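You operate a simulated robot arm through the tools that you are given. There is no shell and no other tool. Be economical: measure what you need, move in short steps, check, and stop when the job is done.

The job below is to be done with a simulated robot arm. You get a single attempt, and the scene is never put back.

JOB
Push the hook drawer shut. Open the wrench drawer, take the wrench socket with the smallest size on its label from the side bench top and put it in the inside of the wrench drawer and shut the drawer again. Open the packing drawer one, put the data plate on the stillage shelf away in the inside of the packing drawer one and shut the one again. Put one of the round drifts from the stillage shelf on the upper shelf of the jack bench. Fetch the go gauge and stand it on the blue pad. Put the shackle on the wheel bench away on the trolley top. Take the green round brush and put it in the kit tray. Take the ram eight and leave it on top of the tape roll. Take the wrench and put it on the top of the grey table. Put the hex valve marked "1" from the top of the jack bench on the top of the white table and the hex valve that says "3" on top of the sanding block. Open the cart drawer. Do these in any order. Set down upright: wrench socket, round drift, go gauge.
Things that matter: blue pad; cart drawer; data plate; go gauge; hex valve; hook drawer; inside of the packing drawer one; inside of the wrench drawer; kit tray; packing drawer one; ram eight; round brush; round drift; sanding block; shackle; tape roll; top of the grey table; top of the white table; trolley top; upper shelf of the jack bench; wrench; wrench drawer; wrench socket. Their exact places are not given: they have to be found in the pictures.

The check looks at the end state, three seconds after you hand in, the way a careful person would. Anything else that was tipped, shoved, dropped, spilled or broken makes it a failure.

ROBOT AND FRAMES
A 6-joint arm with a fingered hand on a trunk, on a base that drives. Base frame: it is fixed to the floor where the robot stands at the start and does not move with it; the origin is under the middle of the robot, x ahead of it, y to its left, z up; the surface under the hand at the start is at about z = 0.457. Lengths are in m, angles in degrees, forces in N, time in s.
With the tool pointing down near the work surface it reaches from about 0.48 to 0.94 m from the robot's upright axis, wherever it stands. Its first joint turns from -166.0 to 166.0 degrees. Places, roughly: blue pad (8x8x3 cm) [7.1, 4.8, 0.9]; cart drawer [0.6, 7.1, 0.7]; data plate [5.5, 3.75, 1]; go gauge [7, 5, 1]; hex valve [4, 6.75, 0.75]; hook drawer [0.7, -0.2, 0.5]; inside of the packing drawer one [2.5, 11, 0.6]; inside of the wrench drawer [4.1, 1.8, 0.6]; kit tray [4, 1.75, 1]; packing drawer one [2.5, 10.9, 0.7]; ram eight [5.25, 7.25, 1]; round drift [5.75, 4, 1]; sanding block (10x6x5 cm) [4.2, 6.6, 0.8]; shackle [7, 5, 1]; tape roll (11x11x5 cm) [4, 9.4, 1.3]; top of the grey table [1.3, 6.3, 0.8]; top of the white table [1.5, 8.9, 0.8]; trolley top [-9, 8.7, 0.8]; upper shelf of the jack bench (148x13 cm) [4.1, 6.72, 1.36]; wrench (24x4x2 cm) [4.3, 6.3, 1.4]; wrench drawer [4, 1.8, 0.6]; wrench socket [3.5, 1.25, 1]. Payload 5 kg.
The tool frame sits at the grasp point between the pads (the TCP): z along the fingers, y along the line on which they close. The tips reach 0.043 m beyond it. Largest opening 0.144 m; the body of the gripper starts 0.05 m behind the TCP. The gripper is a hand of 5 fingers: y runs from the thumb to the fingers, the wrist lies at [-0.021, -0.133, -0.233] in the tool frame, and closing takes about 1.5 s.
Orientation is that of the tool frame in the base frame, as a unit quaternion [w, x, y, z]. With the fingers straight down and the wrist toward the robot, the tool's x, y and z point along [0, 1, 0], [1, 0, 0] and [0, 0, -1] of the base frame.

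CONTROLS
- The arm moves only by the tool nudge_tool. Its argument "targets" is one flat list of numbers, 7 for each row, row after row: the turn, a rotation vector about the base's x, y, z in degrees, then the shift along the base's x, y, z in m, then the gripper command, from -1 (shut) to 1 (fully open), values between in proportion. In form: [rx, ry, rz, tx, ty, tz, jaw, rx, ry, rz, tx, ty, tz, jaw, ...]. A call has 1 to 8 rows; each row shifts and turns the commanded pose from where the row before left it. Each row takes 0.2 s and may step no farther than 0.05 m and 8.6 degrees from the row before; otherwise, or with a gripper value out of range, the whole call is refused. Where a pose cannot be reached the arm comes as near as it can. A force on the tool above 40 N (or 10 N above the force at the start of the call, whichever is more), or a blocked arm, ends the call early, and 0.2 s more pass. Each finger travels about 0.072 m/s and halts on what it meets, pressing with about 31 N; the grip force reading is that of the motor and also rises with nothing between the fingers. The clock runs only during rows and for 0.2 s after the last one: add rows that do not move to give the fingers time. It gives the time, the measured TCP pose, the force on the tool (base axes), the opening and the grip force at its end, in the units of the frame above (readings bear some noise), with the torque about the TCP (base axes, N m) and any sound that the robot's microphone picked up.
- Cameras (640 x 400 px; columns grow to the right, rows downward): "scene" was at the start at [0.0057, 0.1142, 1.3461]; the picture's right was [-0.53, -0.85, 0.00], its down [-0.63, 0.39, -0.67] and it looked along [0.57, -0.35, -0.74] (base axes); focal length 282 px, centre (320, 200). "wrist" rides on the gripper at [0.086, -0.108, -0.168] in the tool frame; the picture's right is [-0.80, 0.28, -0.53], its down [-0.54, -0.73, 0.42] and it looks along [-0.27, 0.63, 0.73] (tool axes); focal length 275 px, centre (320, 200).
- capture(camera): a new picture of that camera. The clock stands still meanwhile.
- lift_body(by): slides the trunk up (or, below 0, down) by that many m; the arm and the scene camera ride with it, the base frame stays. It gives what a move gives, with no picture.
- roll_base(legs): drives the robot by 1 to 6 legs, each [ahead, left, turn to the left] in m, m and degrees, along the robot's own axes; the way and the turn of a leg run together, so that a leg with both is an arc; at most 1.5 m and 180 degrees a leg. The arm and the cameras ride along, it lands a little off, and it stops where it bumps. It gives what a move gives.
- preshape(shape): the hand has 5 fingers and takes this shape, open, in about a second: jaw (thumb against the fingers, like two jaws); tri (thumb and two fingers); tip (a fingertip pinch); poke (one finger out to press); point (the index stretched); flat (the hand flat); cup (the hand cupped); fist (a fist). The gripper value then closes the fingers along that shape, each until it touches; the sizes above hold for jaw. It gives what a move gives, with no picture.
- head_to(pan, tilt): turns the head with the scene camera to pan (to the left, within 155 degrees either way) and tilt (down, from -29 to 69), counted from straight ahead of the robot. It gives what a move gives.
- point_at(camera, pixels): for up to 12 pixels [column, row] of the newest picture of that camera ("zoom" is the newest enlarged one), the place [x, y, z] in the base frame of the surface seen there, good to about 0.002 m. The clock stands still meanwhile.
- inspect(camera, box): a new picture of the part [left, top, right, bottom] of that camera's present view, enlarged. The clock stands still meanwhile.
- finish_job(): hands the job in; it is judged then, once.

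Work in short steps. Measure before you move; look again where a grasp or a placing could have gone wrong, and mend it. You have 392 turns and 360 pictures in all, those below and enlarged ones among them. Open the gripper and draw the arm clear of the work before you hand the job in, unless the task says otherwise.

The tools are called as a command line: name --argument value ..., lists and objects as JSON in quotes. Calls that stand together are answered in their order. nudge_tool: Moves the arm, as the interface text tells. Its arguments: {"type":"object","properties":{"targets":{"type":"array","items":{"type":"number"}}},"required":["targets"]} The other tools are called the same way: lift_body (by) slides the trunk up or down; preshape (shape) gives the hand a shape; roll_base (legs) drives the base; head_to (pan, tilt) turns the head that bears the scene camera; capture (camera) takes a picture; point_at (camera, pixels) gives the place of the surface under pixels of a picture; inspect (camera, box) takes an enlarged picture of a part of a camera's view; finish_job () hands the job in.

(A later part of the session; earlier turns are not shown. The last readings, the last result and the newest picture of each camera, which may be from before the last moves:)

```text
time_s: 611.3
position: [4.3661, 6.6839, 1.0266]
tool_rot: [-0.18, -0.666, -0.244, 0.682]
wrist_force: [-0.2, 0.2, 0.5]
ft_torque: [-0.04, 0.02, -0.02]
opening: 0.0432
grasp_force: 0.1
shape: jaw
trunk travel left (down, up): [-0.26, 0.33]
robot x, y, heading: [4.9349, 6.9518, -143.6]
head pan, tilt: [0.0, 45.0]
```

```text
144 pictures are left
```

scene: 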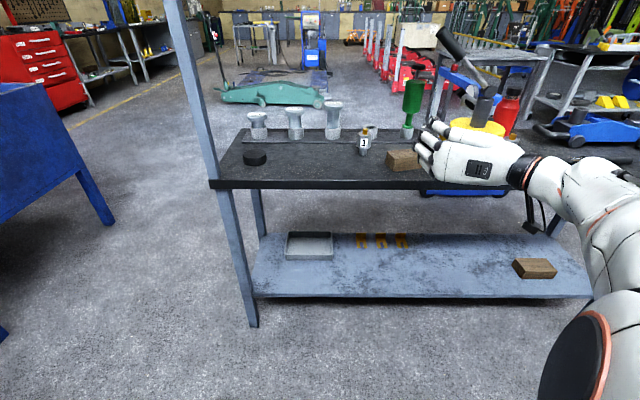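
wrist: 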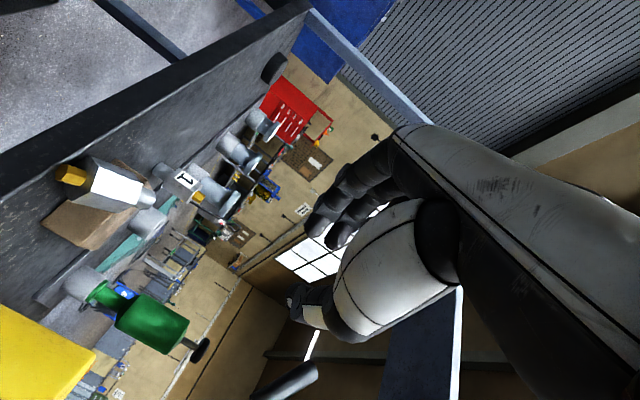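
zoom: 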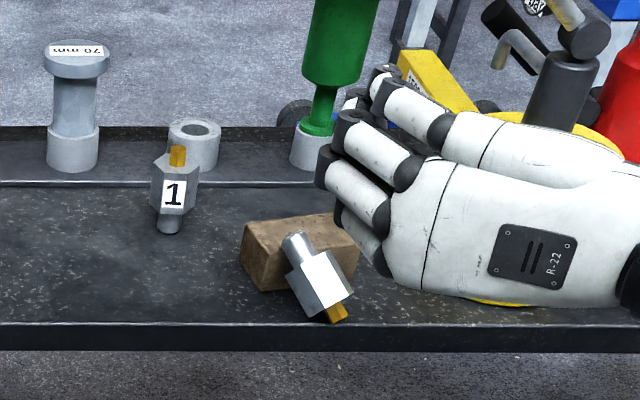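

Valve 3 leans upside-down against the block's back edge. I'll regrip it from the sides and lay it flat on the block instead, which is stable. I measure its axis.

capture --camera "scene"

point_at --camera "scene" --pixels '[[398, 132], [402, 136], [406, 143], [405, 150], [410, 145], [402, 146], [411, 154], [414, 150], [395, 129], [385, 128], [412, 130]]'

inspect --camera "scene" --box '[380, 110, 430, 170]'

```text
143 pictures are left
```

scene: 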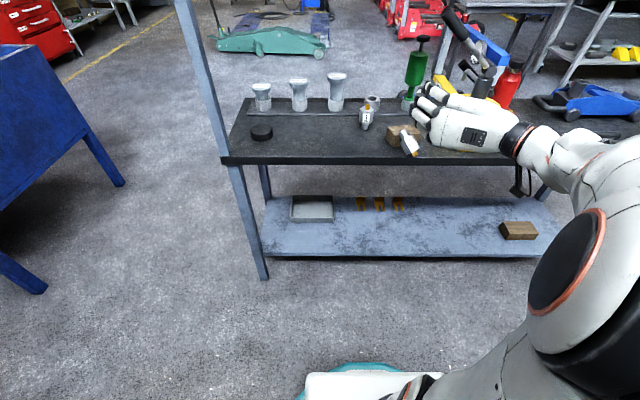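

```text
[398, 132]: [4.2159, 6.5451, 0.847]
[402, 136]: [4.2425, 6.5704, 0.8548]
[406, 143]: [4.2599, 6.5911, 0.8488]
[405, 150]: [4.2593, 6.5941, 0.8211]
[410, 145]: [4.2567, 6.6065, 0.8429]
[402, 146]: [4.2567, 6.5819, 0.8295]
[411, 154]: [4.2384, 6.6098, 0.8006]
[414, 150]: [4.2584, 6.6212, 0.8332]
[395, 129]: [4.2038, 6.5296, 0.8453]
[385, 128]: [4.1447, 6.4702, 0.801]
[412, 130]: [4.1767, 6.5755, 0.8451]
```

```text
6.67 times, centred on (405, 140) of scene
```

zoom: 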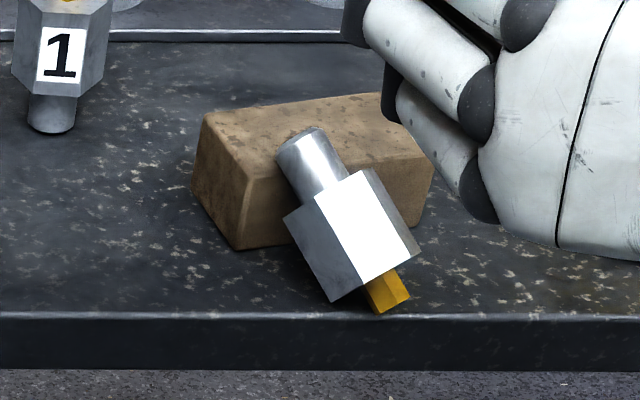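

The valve's axis points along heading ≈73° with 22° inclination, centre near (4.254,6.603,0.83). I switch to the tri shape, yaw the hand 37° to align with it, and move to a pre-approach point behind it.

preshape --shape "tri"

nudge_tool --targets '[0, 0, 7.4, -0.01, 0.01, 0, 0.1, 0, 0, 7.4, -0.015, 0.01, 0, 0, 0, 0, 7.4, -0.015, 0.01, 0, 0, 0, 0, 7.4, -0.02, 0, 0, 0, 0, 0, 7.4, -0.023, -0.01, 0, 0, 0, 0, 0, 0, 0, 0, 0]'

lift_body --by -0.19

capture --camera "wrist"

inspect --camera "scene" --box '[360, 90, 500, 210]'

```text
time_s: 612.2
position: [4.3668, 6.6841, 1.0272]
tool_rot: [-0.18, -0.665, -0.243, 0.683]
wrist_force: [-0.3, 0.3, -0.3]
ft_torque: [0.02, -0.01, 0.01]
opening: 0.1436
grasp_force: 0.2
shape: tri
trunk travel left (down, up): [-0.26, 0.33]
robot x, y, heading: [4.9356, 6.9526, -143.6]
head pan, tilt: [0.0, 45.0]
```

```text
time_s: 613.6
position: [4.2837, 6.7036, 1.0247]
tool_rot: [-0.388, -0.555, -0.441, 0.589]
wrist_force: [0.4, 0.2, -1.1]
ft_torque: [-0.05, 0.01, 0.0]
opening: 0.0725
grasp_force: 0.1
shape: tri
trunk travel left (down, up): [-0.26, 0.33]
robot x, y, heading: [4.9357, 6.9498, -143.3]
head pan, tilt: [0.0, 45.0]
```

```text
time_s: 615.7
position: [4.283, 6.7039, 0.8358]
tool_rot: [-0.386, -0.554, -0.442, 0.59]
wrist_force: [0.4, 0.0, 0.1]
ft_torque: [0.01, 0.0, 0.02]
opening: 0.0724
grasp_force: 0.2
shape: tri
trunk travel left (down, up): [-0.07, 0.52]
robot x, y, heading: [4.937, 6.9549, -143.5]
head pan, tilt: [0.0, 45.0]
```

```text
141 pictures are left
```

wrist: 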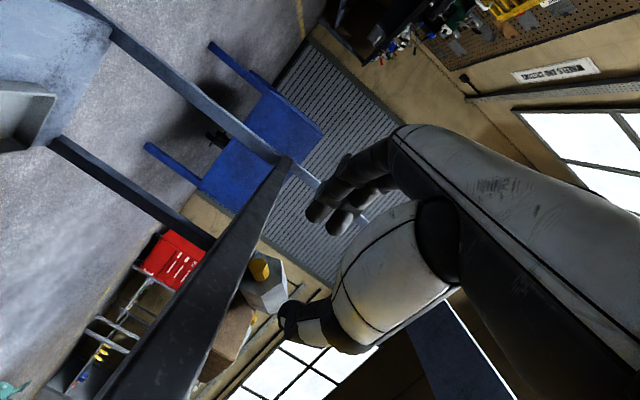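

```text
3.33 times, centred on (430, 150) of scene
```

zoom: 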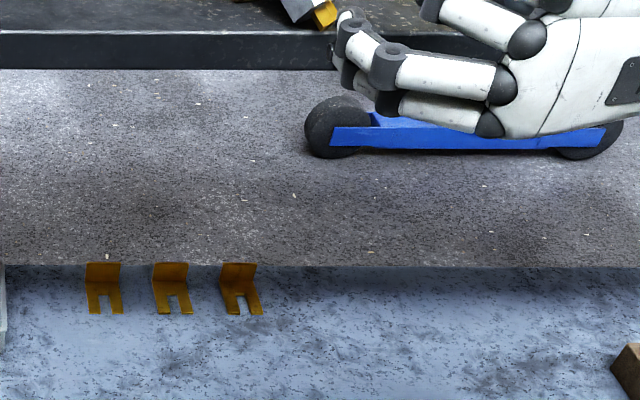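

I check the valve's position from the wrist view before advancing.

inspect --camera "wrist" --box '[190, 230, 330, 350]'

point_at --camera "wrist" --pixels '[[259, 266], [262, 285], [250, 292], [275, 295], [265, 300], [245, 280]]'

```text
3.33 times, centred on (260, 290) of wrist
```

zoom: 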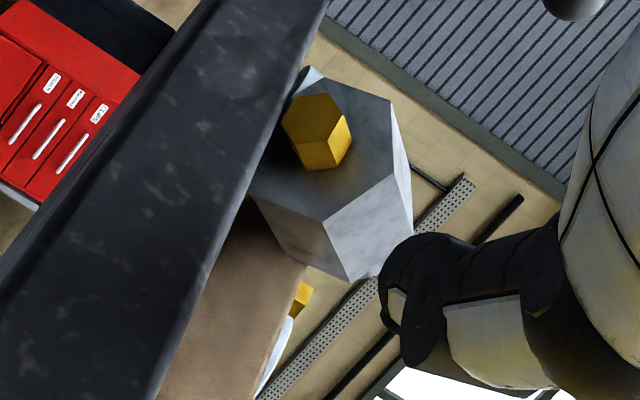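

```text
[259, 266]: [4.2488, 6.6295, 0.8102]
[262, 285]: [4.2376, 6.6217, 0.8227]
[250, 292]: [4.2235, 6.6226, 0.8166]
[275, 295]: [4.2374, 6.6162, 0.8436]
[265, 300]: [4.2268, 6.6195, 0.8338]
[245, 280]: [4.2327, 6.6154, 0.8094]
```

I shift 1 cm toward the thumb side and advance to straddle the hex body.

nudge_tool --targets '[0, 0, 0, -0.011, 0.003, -0.008, 0, 0, 0, 0, -0.0085, -0.025, 0, 0, 0, 0, 0, -0.0085, -0.025, 0, 0, 0, 0, 0, -0.0085, -0.025, 0, 0, 0, 0, 0, -0.007, -0.022, 0, 0, 0, 0, 0, 0, 0, 0, 0]'

capture --camera "wrist"

```text
time_s: 617.1
position: [4.2409, 6.6085, 0.8284]
tool_rot: [-0.387, -0.555, -0.442, 0.59]
wrist_force: [-0.4, -0.4, 0.2]
ft_torque: [0.01, -0.01, -0.01]
opening: 0.0723
grasp_force: 0.1
shape: tri
trunk travel left (down, up): [-0.07, 0.52]
robot x, y, heading: [4.9336, 6.9515, -143.7]
head pan, tilt: [0.0, 45.0]
```

```text
138 pictures are left
```

wrist: 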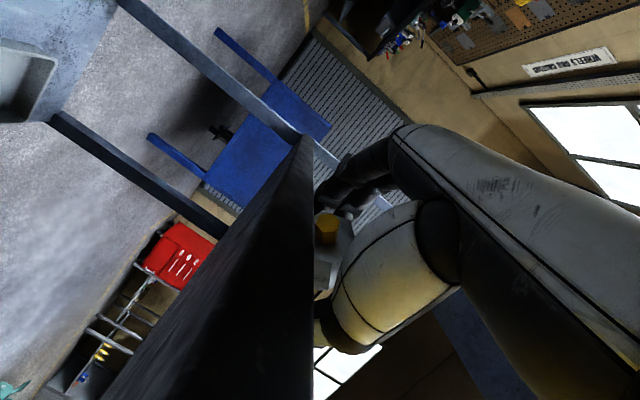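

The valve's end is between fingers and thumb, with no contact. I close on it.

nudge_tool --targets '[0, 0, 0, 0, 0, 0, -0.4, 0, 0, 0, 0, 0, 0, -0.7, 0, 0, 0, 0, 0, 0, -1, 0, 0, 0, 0, 0, 0, -1, 0, 0, 0, 0, 0, 0, -1]'

lift_body --by 0.1

capture --camera "wrist"

inspect --camera "scene" --box '[340, 60, 480, 180]'

```text
time_s: 618.3
position: [4.2409, 6.6093, 0.8293]
tool_rot: [-0.387, -0.555, -0.441, 0.59]
wrist_force: [-0.9, -1.1, 0.1]
ft_torque: [-0.02, -0.01, -0.01]
opening: 0.0331
grasp_force: 30.9
shape: tri
trunk travel left (down, up): [-0.07, 0.52]
robot x, y, heading: [4.9369, 6.956, -143.4]
head pan, tilt: [0.0, 45.0]
```

```text
time_s: 619.6
position: [4.2399, 6.6092, 0.9289]
tool_rot: [-0.386, -0.555, -0.441, 0.59]
wrist_force: [0.0, 0.2, -2.6]
ft_torque: [0.04, 0.01, -0.02]
opening: 0.0329
grasp_force: 31.2
shape: tri
trunk travel left (down, up): [-0.17, 0.42]
robot x, y, heading: [4.9357, 6.9506, -143.6]
head pan, tilt: [0.0, 45.0]
```

```text
137 pictures are left
```

wrist: 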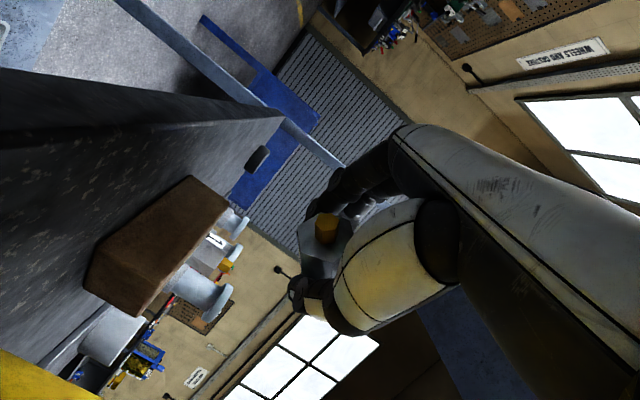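

```text
3.33 times, centred on (410, 120) of scene
```

zoom: 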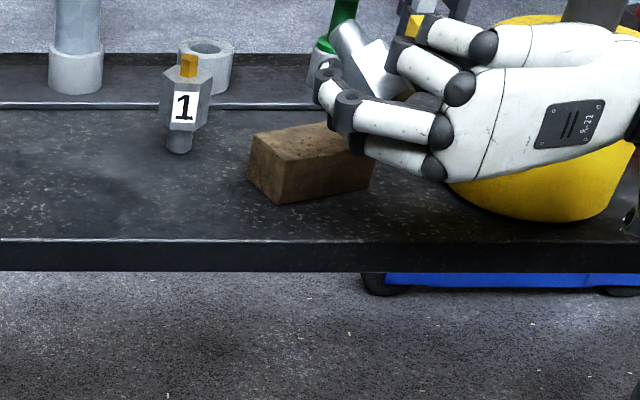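

Valve 3 is held, stem pointing forward and up. I measure its inclination.

point_at --camera "zoom" --pixels '[[340, 30], [352, 52], [372, 70], [385, 80], [395, 95], [260, 145], [335, 170], [275, 195], [315, 125]]'

point_at --camera "wrist" --pixels '[[325, 225], [315, 245], [330, 262], [312, 262], [355, 245]]'

```text
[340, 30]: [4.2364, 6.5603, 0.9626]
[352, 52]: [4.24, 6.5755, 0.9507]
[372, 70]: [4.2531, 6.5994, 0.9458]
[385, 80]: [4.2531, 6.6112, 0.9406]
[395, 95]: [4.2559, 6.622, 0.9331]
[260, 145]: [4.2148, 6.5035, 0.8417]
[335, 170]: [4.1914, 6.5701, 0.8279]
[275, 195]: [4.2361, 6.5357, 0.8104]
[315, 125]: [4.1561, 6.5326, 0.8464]
```

```text
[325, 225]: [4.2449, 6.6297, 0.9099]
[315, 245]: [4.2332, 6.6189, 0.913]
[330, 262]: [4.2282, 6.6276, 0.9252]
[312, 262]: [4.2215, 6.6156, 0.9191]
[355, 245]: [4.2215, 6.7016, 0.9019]
```

Its inclination is about 24°. I pitch the hand down 12°, centre the valve over the block, and lower toward the block's top (0.846).

nudge_tool --targets '[5.75, -1.8, 0, -0.015, -0.01, 0, -1, 5.75, -1.8, 0, -0.016, -0.011, 0, -1, 0, 0, 0, -0.016, -0.011, 0, -1, 0, 0, 0, -0.015, -0.01, 0, -1, 0, 0, 0, 0, 0, -0.02, -1, 0, 0, 0, 0, 0, -0.015, -1, 0, 0, 0, 0, 0, 0, -1]'

capture --camera "wrist"

inspect --camera "scene" --box '[340, 60, 480, 180]'

```text
time_s: 621.2
position: [4.2191, 6.5849, 0.8865]
tool_rot: [0.343, 0.608, 0.486, -0.526]
wrist_force: [1.2, -0.8, -2.9]
ft_torque: [0.02, 0.0, 0.0]
opening: 0.0329
grasp_force: 31.2
shape: tri
out of reach, approached as far as the arm can: row 2, 3, 4
trunk travel left (down, up): [-0.17, 0.42]
robot x, y, heading: [4.9371, 6.9559, -143.6]
head pan, tilt: [0.0, 45.0]
```

```text
135 pictures are left
```

wrist: 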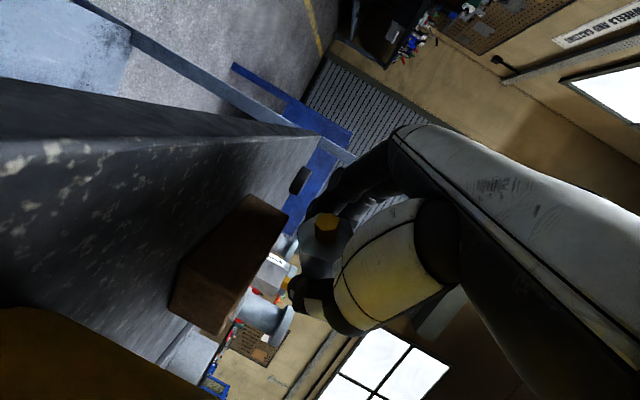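

```text
3.33 times, centred on (410, 120) of scene
```

zoom: 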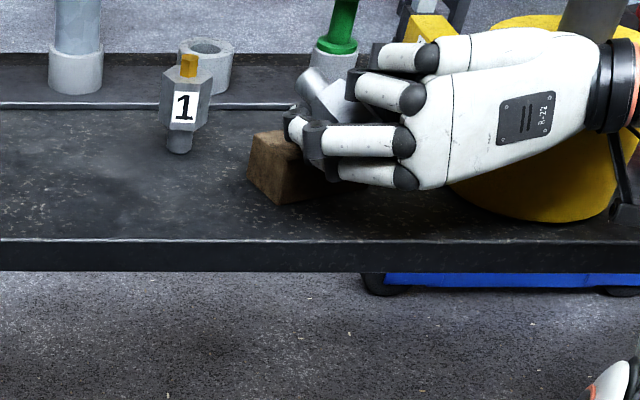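

The arm hit its limit slightly short; I finish the move with the base (4.4 cm ahead, 1 cm right).

roll_base --legs '[[0.044, -0.01, 0]]'

inspect --camera "scene" --box '[350, 60, 450, 150]'

inspect --camera "wrist" --box '[140, 160, 380, 350]'

```text
time_s: 622.2
position: [4.1838, 6.5716, 0.8833]
tool_rot: [0.342, 0.611, 0.49, -0.52]
wrist_force: [17.5, 5.4, 1.0]
ft_torque: [0.41, 0.93, -2.89]
opening: 0.0326
grasp_force: 30.9
shape: tri
trunk travel left (down, up): [-0.17, 0.42]
robot x, y, heading: [4.899, 6.9373, -143.5]
head pan, tilt: [0.0, 45.0]
stopped in leg 1: the force on the tool passed its limit at 170 N (the readings are from after the stop); the commanded pose is now the measured one
```

```text
4.44 times, centred on (400, 105) of scene
```

zoom: 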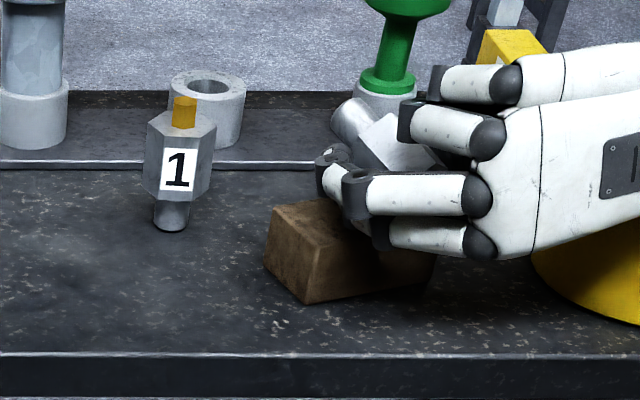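

```text
2.11 times, centred on (260, 255) of wrist
```

zoom: 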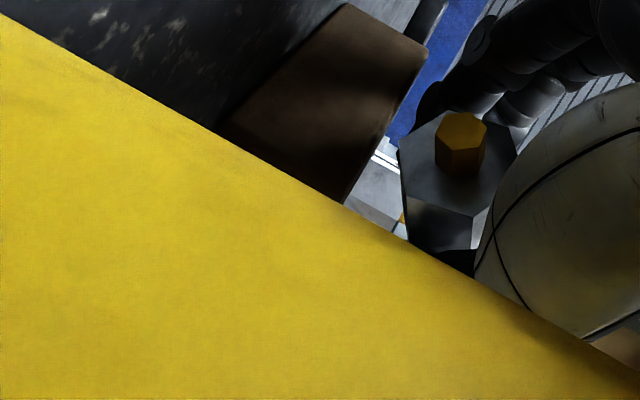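

The hand's right side met the yellow can. I back off 3 cm at once and check the can.

roll_base --legs '[[-0.035, 0.015, 0]]'

lift_body --by 0.1

capture --camera "scene"

point_at --camera "scene" --pixels '[[470, 70], [480, 75], [455, 115], [463, 140], [490, 155], [500, 60], [520, 100], [510, 75]]'

inspect --camera "scene" --box '[340, 20, 560, 170]'

```text
time_s: 623.1
position: [4.2188, 6.5788, 0.8837]
tool_rot: [0.343, 0.611, 0.489, -0.52]
wrist_force: [-0.6, 0.8, -3.4]
ft_torque: [0.02, 0.01, 0.02]
opening: 0.0329
grasp_force: 30.9
shape: tri
trunk travel left (down, up): [-0.17, 0.42]
robot x, y, heading: [4.9324, 6.9488, -143.6]
head pan, tilt: [0.0, 45.0]
```

```text
time_s: 624.4
position: [4.2201, 6.5791, 0.9826]
tool_rot: [0.342, 0.61, 0.49, -0.52]
wrist_force: [-0.2, -1.2, -4.1]
ft_torque: [0.02, 0.01, 0.03]
opening: 0.0328
grasp_force: 30.7
shape: tri
trunk travel left (down, up): [-0.27, 0.32]
robot x, y, heading: [4.9323, 6.9442, -143.5]
head pan, tilt: [0.0, 45.0]
```

```text
131 pictures are left
```

scene: 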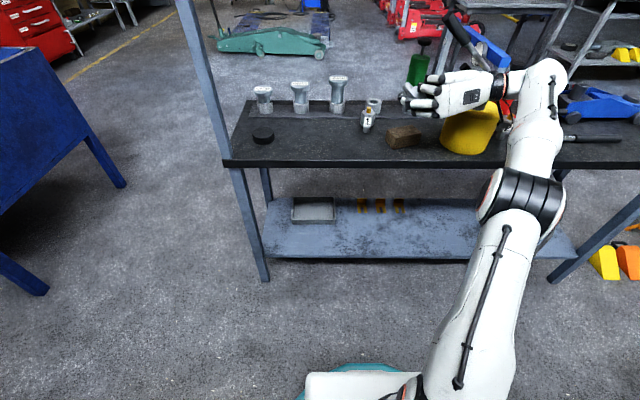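

```text
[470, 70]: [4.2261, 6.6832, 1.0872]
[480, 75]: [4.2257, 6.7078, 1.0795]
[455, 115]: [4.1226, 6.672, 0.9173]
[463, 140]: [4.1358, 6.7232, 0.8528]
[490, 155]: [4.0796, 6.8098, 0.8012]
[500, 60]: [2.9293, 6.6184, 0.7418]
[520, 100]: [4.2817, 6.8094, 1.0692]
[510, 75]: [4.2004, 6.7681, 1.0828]
```

```text
2.67 times, centred on (450, 95) of scene
```

zoom: 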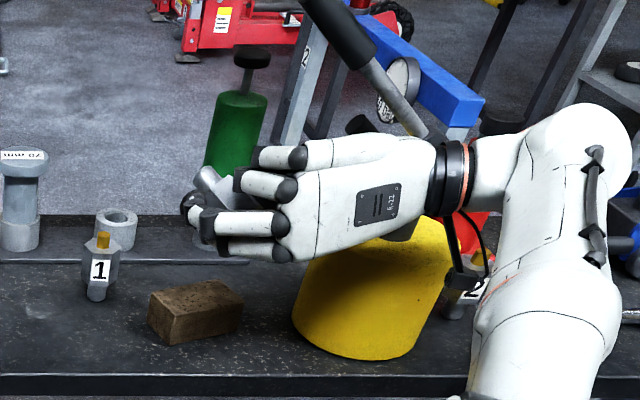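

The can hasn't moved. I yaw the hand back 37°, where it fit before, and re-measure.

nudge_tool --targets '[0, 0, -7.4, 0, 0, 0, -1, 0, 0, -7.4, 0, 0, 0, -1, 0, 0, -7.4, 0, 0, 0, -1, 0, 0, -7.4, 0, 0, 0, -1, 0, 0, -7.4, 0, 0, 0, -1, 0, 0, 0, 0, 0, 0, -1]'

capture --camera "wrist"

capture --camera "scene"

inspect --camera "scene" --box '[360, 60, 460, 160]'

```text
time_s: 625.8
position: [4.22, 6.5799, 0.9828]
tool_rot: [0.158, 0.735, 0.271, -0.602]
wrist_force: [0.0, -0.4, -3.4]
ft_torque: [0.04, -0.03, -0.04]
opening: 0.0328
grasp_force: 30.8
shape: tri
trunk travel left (down, up): [-0.27, 0.32]
robot x, y, heading: [4.9316, 6.9416, -143.7]
head pan, tilt: [0.0, 45.0]
```

```text
129 pictures are left
```

wrist: 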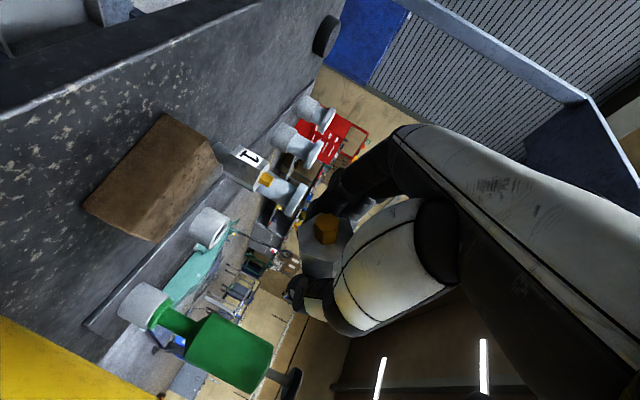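

```text
128 pictures are left
```

scene: 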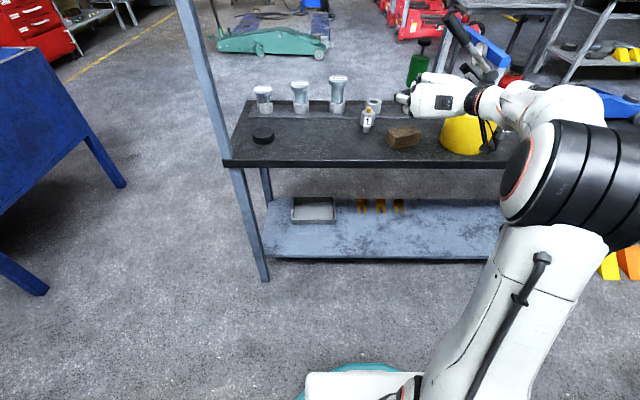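

```text
4.00 times, centred on (410, 110) of scene
```

zoom: 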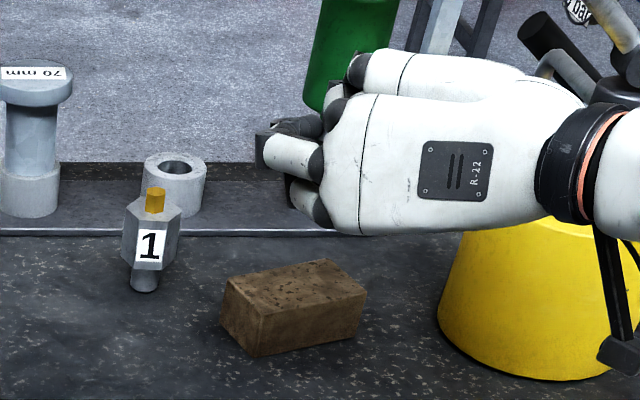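

point_at --camera "zoom" --pixels '[[257, 305], [361, 287], [326, 265], [232, 285], [295, 285], [310, 320]]'

point_at --camera "wrist" --pixels '[[325, 230], [308, 240], [318, 262], [340, 245], [300, 255], [160, 180], [160, 118], [215, 165], [150, 238], [90, 205]]'

```text
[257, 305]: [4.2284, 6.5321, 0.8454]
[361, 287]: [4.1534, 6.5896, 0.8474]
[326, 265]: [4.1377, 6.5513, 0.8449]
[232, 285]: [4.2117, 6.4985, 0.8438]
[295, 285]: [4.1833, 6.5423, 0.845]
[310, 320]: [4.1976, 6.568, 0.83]
```

```text
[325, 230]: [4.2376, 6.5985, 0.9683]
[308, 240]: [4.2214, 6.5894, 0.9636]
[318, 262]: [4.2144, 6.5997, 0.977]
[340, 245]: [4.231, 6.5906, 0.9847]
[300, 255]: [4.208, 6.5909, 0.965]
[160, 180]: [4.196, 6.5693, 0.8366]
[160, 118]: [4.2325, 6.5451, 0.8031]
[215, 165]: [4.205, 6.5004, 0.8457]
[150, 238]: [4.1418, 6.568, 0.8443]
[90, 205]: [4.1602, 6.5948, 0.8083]
```

Block centre is (4.183,6.543). I shift the base 3.1 cm ahead and 1.8 cm left, then lower in steps.

roll_base --legs '[[0.031, 0.018, 0]]'

nudge_tool --targets '[0, 0, 0, 0, 0, -0.025, -1, 0, 0, 0, 0, 0, -0.025, -1, 0, 0, 0, 0, 0, -0.025, -1, 0, 0, 0, 0, 0, -0.015, -1, 0, 0, 0, 0, 0, 0, -1]'

capture --camera "wrist"

inspect --camera "scene" --box '[360, 60, 460, 160]'

```text
time_s: 626.7
position: [4.2053, 6.5468, 0.9829]
tool_rot: [0.159, 0.735, 0.271, -0.602]
wrist_force: [0.5, -0.3, -3.7]
ft_torque: [0.01, -0.04, 0.02]
opening: 0.0326
grasp_force: 31.3
shape: tri
trunk travel left (down, up): [-0.27, 0.32]
robot x, y, heading: [4.922, 6.9095, -143.8]
head pan, tilt: [0.0, 45.0]
```

```text
time_s: 627.9
position: [4.2036, 6.5451, 0.8943]
tool_rot: [0.159, 0.735, 0.271, -0.601]
wrist_force: [0.6, -0.1, -3.2]
ft_torque: [0.02, -0.02, -0.02]
opening: 0.0326
grasp_force: 31.0
shape: tri
trunk travel left (down, up): [-0.27, 0.32]
robot x, y, heading: [4.9172, 6.9141, -143.7]
head pan, tilt: [0.0, 45.0]
```

```text
126 pictures are left
```

wrist: 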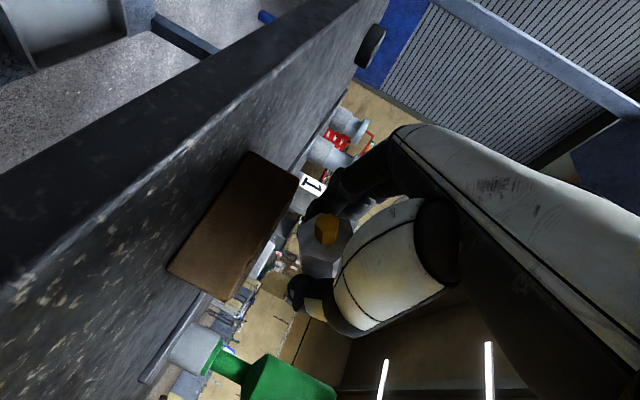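

```text
4.00 times, centred on (410, 110) of scene
```

zoom: 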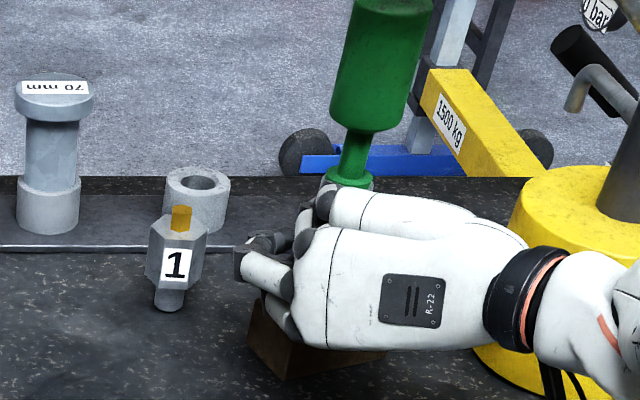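

nudge_tool --targets '[0, 0, 0, 0, 0, -0.006, -1, 0, 0, 0, 0, 0, -0.006, -1, 0, 0, 0, 0, 0, 0, -1]'

nudge_tool --targets '[0, 0, 0, 0, 0, -0.004, -1, 0, 0, 0, 0, 0, -0.004, -1, 0, 0, 0, 0, 0, 0, -1]'

inspect --camera "wrist" --box '[150, 130, 390, 320]'

```text
time_s: 628.7
position: [4.2042, 6.5448, 0.8814]
tool_rot: [0.16, 0.735, 0.27, -0.601]
wrist_force: [-0.3, 0.2, -2.7]
ft_torque: [0.05, -0.04, 0.0]
opening: 0.0327
grasp_force: 30.5
shape: tri
trunk travel left (down, up): [-0.27, 0.32]
robot x, y, heading: [4.9193, 6.9135, -143.9]
head pan, tilt: [0.0, 45.0]
```

```text
time_s: 629.5
position: [4.2047, 6.5455, 0.8753]
tool_rot: [0.159, 0.735, 0.27, -0.602]
wrist_force: [-0.4, -0.7, 3.2]
ft_torque: [-0.16, -0.04, -0.05]
opening: 0.0328
grasp_force: 31.0
shape: tri
trunk travel left (down, up): [-0.27, 0.32]
robot x, y, heading: [4.9167, 6.9093, -143.9]
head pan, tilt: [0.0, 45.0]
```

```text
2.11 times, centred on (270, 225) of wrist
```

zoom: 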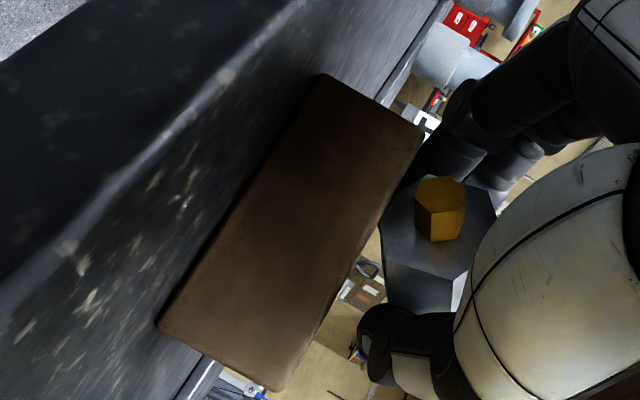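

Contact; the hex body is over the block. I open slowly.

nudge_tool --targets '[0, 0, 0, 0, 0, 0, -0.55, 0, 0, 0, 0, 0, 0, -0.5, 0, 0, 0, 0, 0, 0, -0.4, 0, 0, 0, 0, 0, 0, -0.3, 0, 0, 0, 0, 0, 0, -0.2]'

capture --camera "wrist"

inspect --camera "scene" --box '[360, 60, 460, 160]'

```text
time_s: 630.7
position: [4.204, 6.5463, 0.8752]
tool_rot: [0.159, 0.734, 0.27, -0.602]
wrist_force: [-1.6, 2.3, 5.6]
ft_torque: [-0.16, 0.07, -0.1]
opening: 0.0555
grasp_force: 0.1
shape: tri
trunk travel left (down, up): [-0.27, 0.32]
robot x, y, heading: [4.9233, 6.9134, -143.5]
head pan, tilt: [0.0, 45.0]
```

```text
123 pictures are left
```

wrist: 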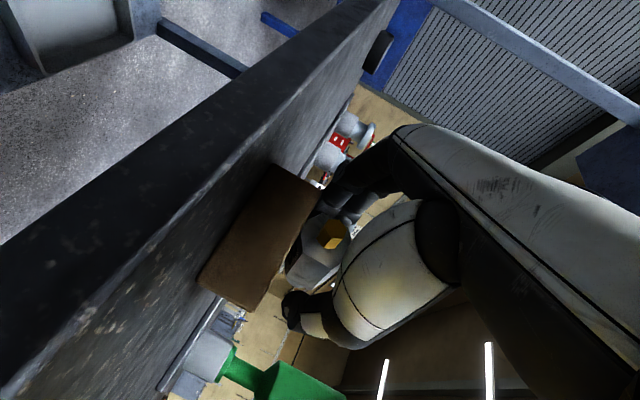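

```text
4.00 times, centred on (410, 110) of scene
```

zoom: 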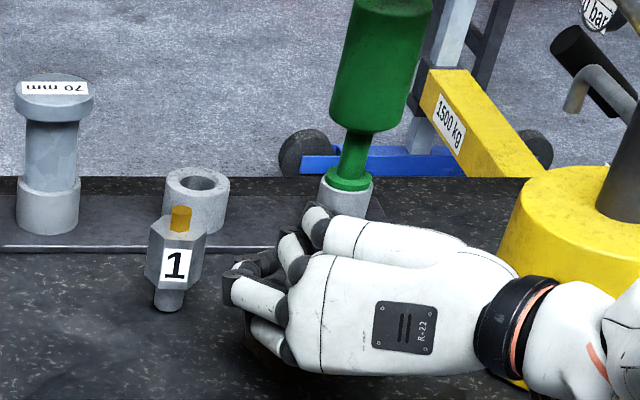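

The valve lies on the block. I withdraw backward along the finger direction.

nudge_tool --targets '[0, 0, 0, 0.008, 0.0056, 0.003, -0.2, 0, 0, 0, 0.016, 0.011, 0.005, -0.2, 0, 0, 0, 0.02, 0.014, 0.006, -0.2, 0, 0, 0, 0.02, 0.014, 0.006, -0.2, 0, 0, 0, 0.02, 0.014, 0.006, -0.2]'

roll_base --legs '[[-0.06, 0, 0]]'

capture --camera "scene"

inspect --camera "scene" --box '[340, 60, 460, 160]'

```text
time_s: 631.9
position: [4.2897, 6.6033, 0.8998]
tool_rot: [0.159, 0.736, 0.269, -0.601]
wrist_force: [0.9, -0.6, 0.5]
ft_torque: [0.01, 0.01, -0.02]
opening: 0.0574
grasp_force: 0.0
shape: tri
trunk travel left (down, up): [-0.27, 0.32]
robot x, y, heading: [4.9241, 6.9139, -143.5]
head pan, tilt: [0.0, 45.0]
```

```text
time_s: 632.9
position: [4.3355, 6.6393, 0.8998]
tool_rot: [0.159, 0.735, 0.27, -0.602]
wrist_force: [-1.3, -0.5, -0.2]
ft_torque: [-0.01, -0.02, -0.03]
opening: 0.0572
grasp_force: 0.0
shape: tri
trunk travel left (down, up): [-0.27, 0.32]
robot x, y, heading: [4.965, 6.9464, -143.6]
head pan, tilt: [0.0, 45.0]
```

```text
121 pictures are left
```

scene: 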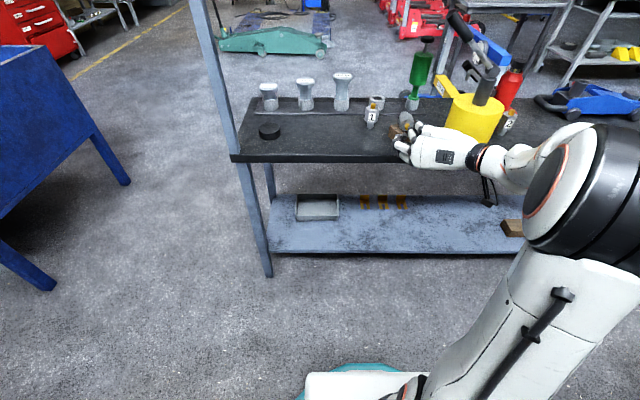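

```text
4.00 times, centred on (400, 110) of scene
```

zoom: 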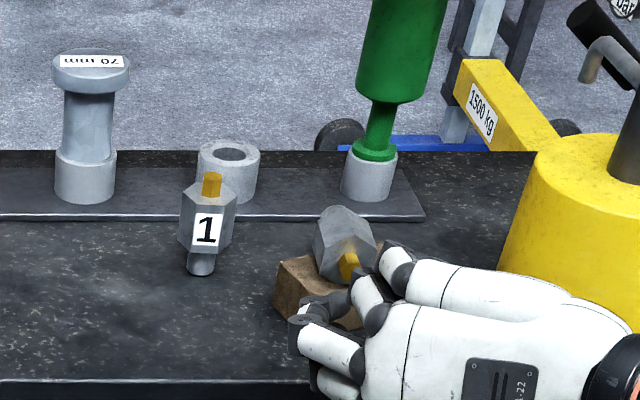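

lift_body --by 0.12

nudge_tool --targets '[0, 0, 0, 0.02, -0.028, 0, 0, 0, 0, 0, 0.02, -0.028, 0, 0, 0, 0, 0, 0.02, -0.028, 0, 0, 0, 0, 0, 0.02, -0.028, 0, 0]'

inspect --camera "scene" --box '[370, 80, 450, 150]'

capture --camera "wrist"

```text
time_s: 634.4
position: [4.3371, 6.6395, 1.0197]
tool_rot: [0.159, 0.735, 0.27, -0.601]
wrist_force: [0.4, 0.7, -0.5]
ft_torque: [-0.04, -0.02, 0.02]
opening: 0.0571
grasp_force: 0.1
shape: tri
trunk travel left (down, up): [-0.39, 0.2]
robot x, y, heading: [4.9672, 6.9494, -143.4]
head pan, tilt: [0.0, 45.0]
```

```text
time_s: 635.4
position: [4.4183, 6.5281, 1.0188]
tool_rot: [0.159, 0.735, 0.269, -0.602]
wrist_force: [-0.5, -0.5, 0.5]
ft_torque: [-0.04, 0.0, -0.01]
opening: 0.0718
grasp_force: 0.0
shape: tri
trunk travel left (down, up): [-0.39, 0.2]
robot x, y, heading: [4.9658, 6.9473, -143.7]
head pan, tilt: [0.0, 45.0]
```

```text
5.71 times, centred on (410, 115) of scene
```

zoom: 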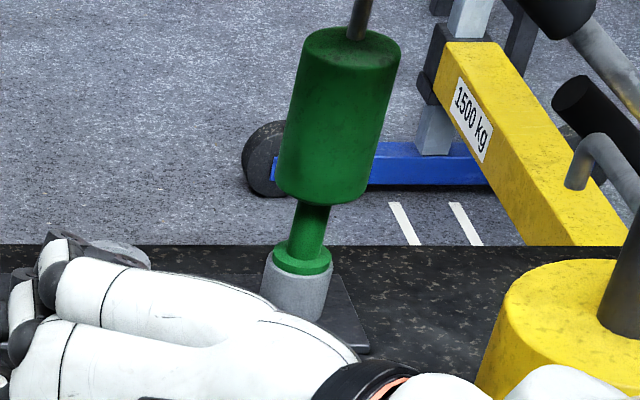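

```text
118 pictures are left
```

wrist: 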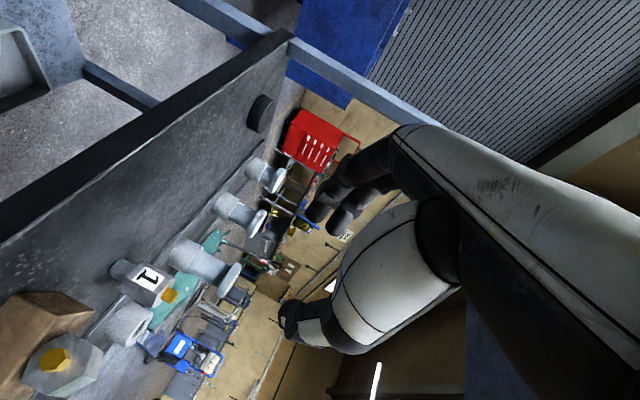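

I measure the valve's resting pose on the block from the wrist view.

inspect --camera "wrist" --box '[0, 270, 130, 400]'

point_at --camera "wrist" --pixels '[[55, 360], [30, 380], [90, 345], [75, 385], [95, 370], [60, 340], [40, 310], [85, 315], [20, 350]]'

```text
3.08 times, centred on (65, 335) of wrist
```

zoom: 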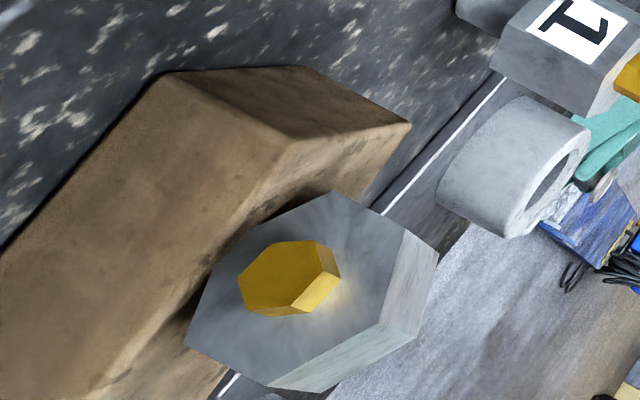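

```text
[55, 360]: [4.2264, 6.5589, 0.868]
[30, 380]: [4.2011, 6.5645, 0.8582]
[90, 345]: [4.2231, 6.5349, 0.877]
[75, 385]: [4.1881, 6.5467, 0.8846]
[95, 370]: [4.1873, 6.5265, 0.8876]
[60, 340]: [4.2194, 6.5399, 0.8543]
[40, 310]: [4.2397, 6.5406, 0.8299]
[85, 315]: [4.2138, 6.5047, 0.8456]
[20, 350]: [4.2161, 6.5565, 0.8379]
```

Valve 3 rests flat on the block. For valve 1 I approach at an angle so the hand stays clear of the block: base ahead and left, then yaw the hand −40°.

roll_base --legs '[[0.12, 0.08, 0]]'

nudge_tool --targets '[0, 0, -8, -0.008, 0.001, 0, 0, 0, 0, -8, -0.008, 0.001, 0, 0, 0, 0, -8, -0.008, 0.001, 0, 0, 0, 0, -8, -0.008, 0.001, 0, 0, 0, 0, -8, -0.008, 0.001, 0, 0, 0, 0, 0, 0, 0, 0, 0]'

capture --camera "scene"

capture --camera "wrist"

```text
time_s: 636.7
position: [4.3672, 6.3941, 1.0198]
tool_rot: [0.159, 0.735, 0.27, -0.602]
wrist_force: [1.3, 0.1, -0.4]
ft_torque: [0.0, 0.02, 0.0]
opening: 0.0717
grasp_force: 0.1
shape: tri
trunk travel left (down, up): [-0.39, 0.2]
robot x, y, heading: [4.9159, 6.8098, -143.8]
head pan, tilt: [0.0, 45.0]
```

```text
time_s: 638.1
position: [4.3279, 6.3983, 1.019]
tool_rot: [-0.057, 0.783, 0.003, -0.62]
wrist_force: [0.0, 0.1, -0.5]
ft_torque: [0.02, 0.01, -0.01]
opening: 0.0716
grasp_force: 0.0
shape: tri
trunk travel left (down, up): [-0.39, 0.2]
robot x, y, heading: [4.9154, 6.8122, -143.7]
head pan, tilt: [0.0, 45.0]
```

```text
116 pictures are left
```

scene: 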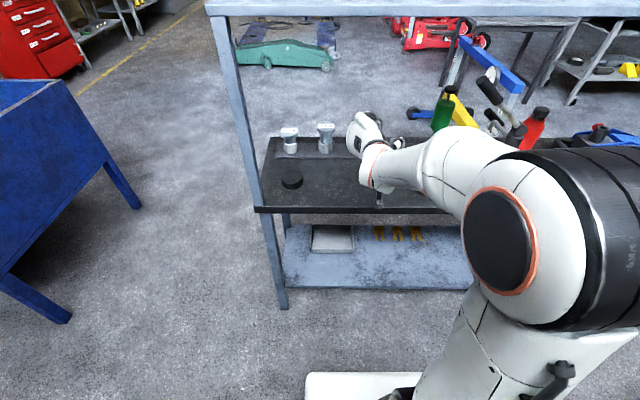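

```text
115 pictures are left
```

wrist: 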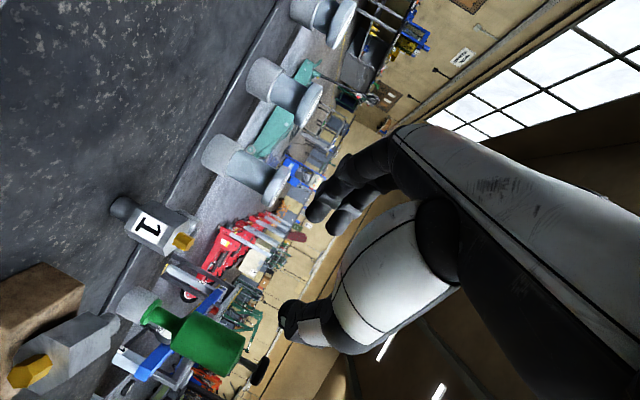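

Valve 1 is clear ahead. I lower 15.5 cm and re-measure.

lift_body --by -0.155

capture --camera "wrist"

point_at --camera "wrist" --pixels '[[240, 240], [255, 265], [265, 250], [245, 225], [225, 235], [230, 250]]'

```text
time_s: 639.9
position: [4.3269, 6.3989, 0.8632]
tool_rot: [-0.055, 0.783, 0.003, -0.619]
wrist_force: [0.1, 0.6, 0.6]
ft_torque: [0.02, 0.01, -0.03]
opening: 0.0717
grasp_force: 0.2
shape: tri
trunk travel left (down, up): [-0.235, 0.355]
robot x, y, heading: [4.9192, 6.812, -143.8]
head pan, tilt: [0.0, 45.0]
```

```text
114 pictures are left
```

wrist: 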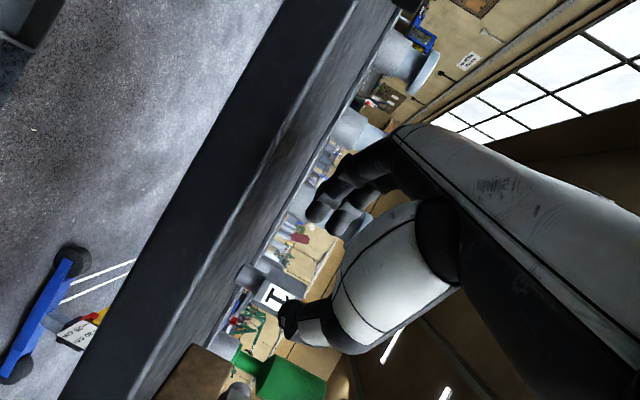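

```text
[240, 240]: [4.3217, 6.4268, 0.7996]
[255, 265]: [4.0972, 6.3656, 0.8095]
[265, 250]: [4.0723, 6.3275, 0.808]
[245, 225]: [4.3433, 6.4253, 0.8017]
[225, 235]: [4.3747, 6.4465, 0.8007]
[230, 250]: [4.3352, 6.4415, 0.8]
```

Valve 1 lies on the closing line. I advance 12 cm and close.

nudge_tool --targets '[0, 0, 0, -0.0295, 0.0038, 0, 0, 0, 0, 0, -0.0295, 0.0038, 0, 0, 0, 0, 0, -0.0295, 0.0038, 0, 0, 0, 0, 0, -0.0295, 0.0038, 0, 0, 0, 0, 0, 0, 0, 0, 0]'

capture --camera "wrist"

```text
time_s: 641.1
position: [4.2091, 6.4147, 0.8635]
tool_rot: [-0.055, 0.783, 0.002, -0.62]
wrist_force: [-0.1, 0.1, -0.4]
ft_torque: [-0.03, 0.03, 0.02]
opening: 0.0718
grasp_force: 0.2
shape: tri
trunk travel left (down, up): [-0.235, 0.355]
robot x, y, heading: [4.916, 6.8129, -143.4]
head pan, tilt: [0.0, 45.0]
```

```text
113 pictures are left
```

wrist: 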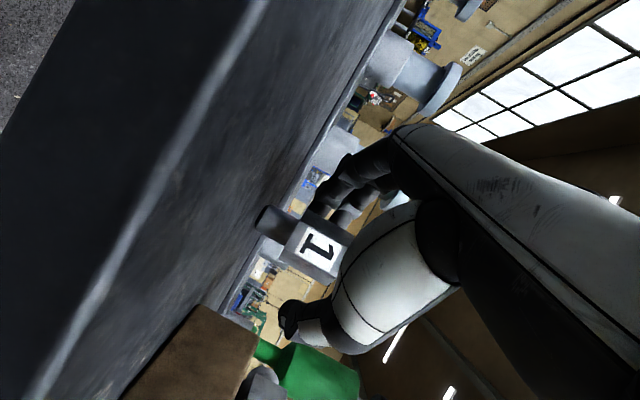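

The valve is between the fingers. I close and lift.

nudge_tool --targets '[0, 0, 0, 0, 0, 0, -0.4, 0, 0, 0, 0, 0, 0, -0.7, 0, 0, 0, 0, 0, 0, -1, 0, 0, 0, 0, 0, 0, -1, 0, 0, 0, 0, 0, 0, -1]'

lift_body --by 0.12

nudge_tool --targets '[0, 0, 0, 0.03, -0.003, 0, -1, 0, 0, 0, 0.03, -0.003, 0, -1, 0, 0, 0, 0.03, -0.003, 0, -1, 0, 0, 0, 0.03, -0.003, 0, -1]'

roll_base --legs '[[-0.2, 0, 0]]'

capture --camera "wrist"

capture --camera "scene"

```text
time_s: 642.3
position: [4.2101, 6.415, 0.8635]
tool_rot: [-0.055, 0.783, 0.002, -0.62]
wrist_force: [0.1, -0.2, 0.2]
ft_torque: [-0.01, 0.04, -0.03]
opening: 0.0299
grasp_force: 30.4
shape: tri
trunk travel left (down, up): [-0.235, 0.355]
robot x, y, heading: [4.9179, 6.8117, -143.8]
head pan, tilt: [0.0, 45.0]
```

```text
time_s: 643.8
position: [4.21, 6.4155, 0.9826]
tool_rot: [-0.056, 0.783, 0.002, -0.619]
wrist_force: [0.2, 0.1, -3.5]
ft_torque: [0.02, 0.01, 0.01]
opening: 0.0296
grasp_force: 31.2
shape: tri
trunk travel left (down, up): [-0.355, 0.235]
robot x, y, heading: [4.9184, 6.8124, -143.2]
head pan, tilt: [0.0, 45.0]
```

```text
time_s: 644.8
position: [4.33, 6.4017, 0.9819]
tool_rot: [-0.056, 0.783, 0.002, -0.62]
wrist_force: [-0.1, 0.5, -3.3]
ft_torque: [-0.01, -0.05, 0.02]
opening: 0.0297
grasp_force: 31.1
shape: tri
trunk travel left (down, up): [-0.355, 0.235]
robot x, y, heading: [4.9178, 6.8157, -143.5]
head pan, tilt: [0.0, 45.0]
```

```text
time_s: 646.4
position: [4.4872, 6.5149, 0.9809]
tool_rot: [-0.055, 0.783, 0.005, -0.62]
wrist_force: [-0.8, 0.1, -3.5]
ft_torque: [-0.01, -0.06, -0.01]
opening: 0.0296
grasp_force: 30.5
shape: tri
trunk travel left (down, up): [-0.355, 0.235]
robot x, y, heading: [5.0728, 6.9247, -143.3]
head pan, tilt: [0.0, 45.0]
```

```text
112 pictures are left
```

wrist: 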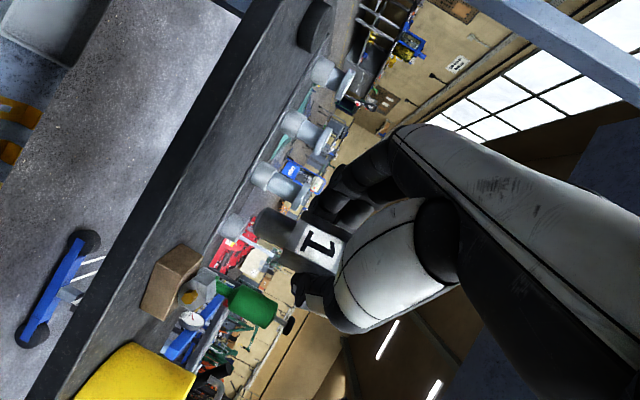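

```text
111 pictures are left
```

scene: 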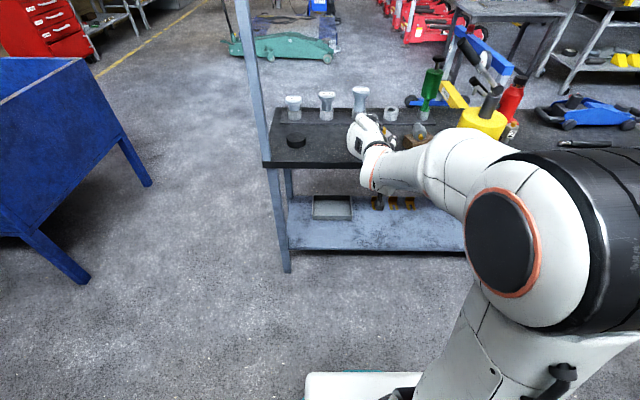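

Valve 1 is held. I check that valve 3 is still on the block.

inspect --camera "scene" --box '[380, 100, 450, 160]'

inspect --camera "wrist" --box '[120, 220, 260, 350]'

```text
6.67 times, centred on (415, 130) of scene
```

zoom: 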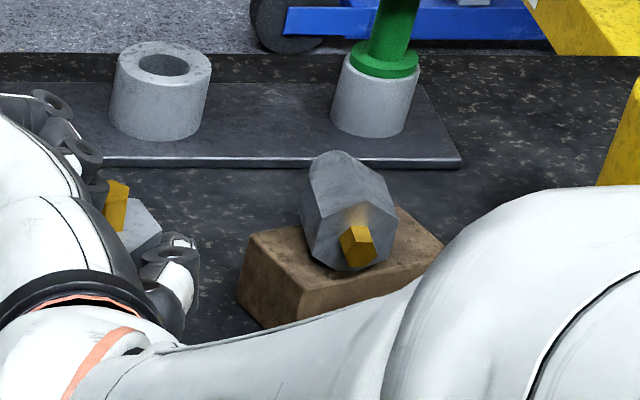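

```text
3.08 times, centred on (190, 285) of wrist
```

zoom: 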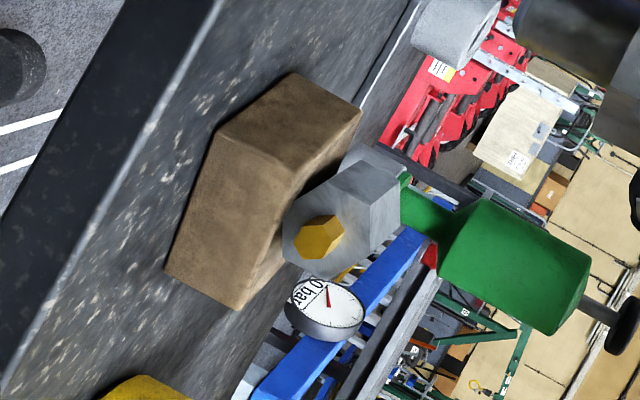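

Valve 3 is secure. I carry valve 1 along the aisle to the white table.

roll_base --legs '[[0.03, 0, -0.7], [0, -1.5, 0], [0.33, -0.6, 0], [0, -1.4, 0], [0.35, -0.4, 0], [0, 0, 17]]'

head_to --pan 0 --tilt 45

capture --camera "scene"

```text
time_s: 668.0
position: [1.784, 9.2222, 0.9809]
tool_rot: [0.022, 0.776, 0.101, -0.622]
wrist_force: [0.2, 1.0, -3.5]
ft_torque: [0.01, -0.03, 0.04]
opening: 0.0294
grasp_force: 30.9
shape: tri
trunk travel left (down, up): [-0.355, 0.235]
robot x, y, heading: [2.2513, 9.7649, -129.3]
head pan, tilt: [0.0, 45.0]
```

```text
time_s: 668.6
position: [1.7829, 9.2221, 0.9818]
tool_rot: [0.022, 0.777, 0.101, -0.621]
wrist_force: [0.8, -0.5, -3.1]
ft_torque: [0.05, -0.01, -0.03]
opening: 0.0294
grasp_force: 31.1
shape: tri
trunk travel left (down, up): [-0.355, 0.235]
robot x, y, heading: [2.252, 9.7676, -128.7]
head pan, tilt: [0.0, 45.0]
```

```text
108 pictures are left
```

scene: 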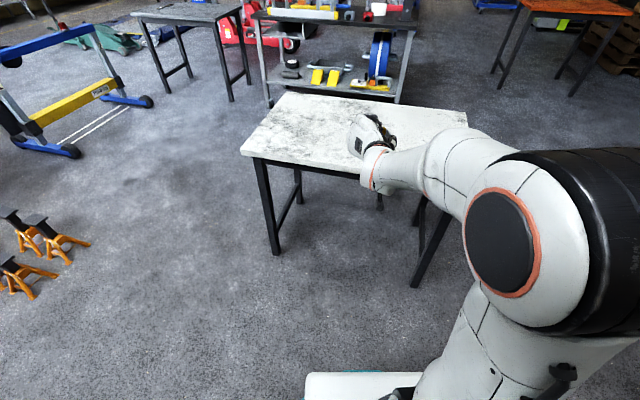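

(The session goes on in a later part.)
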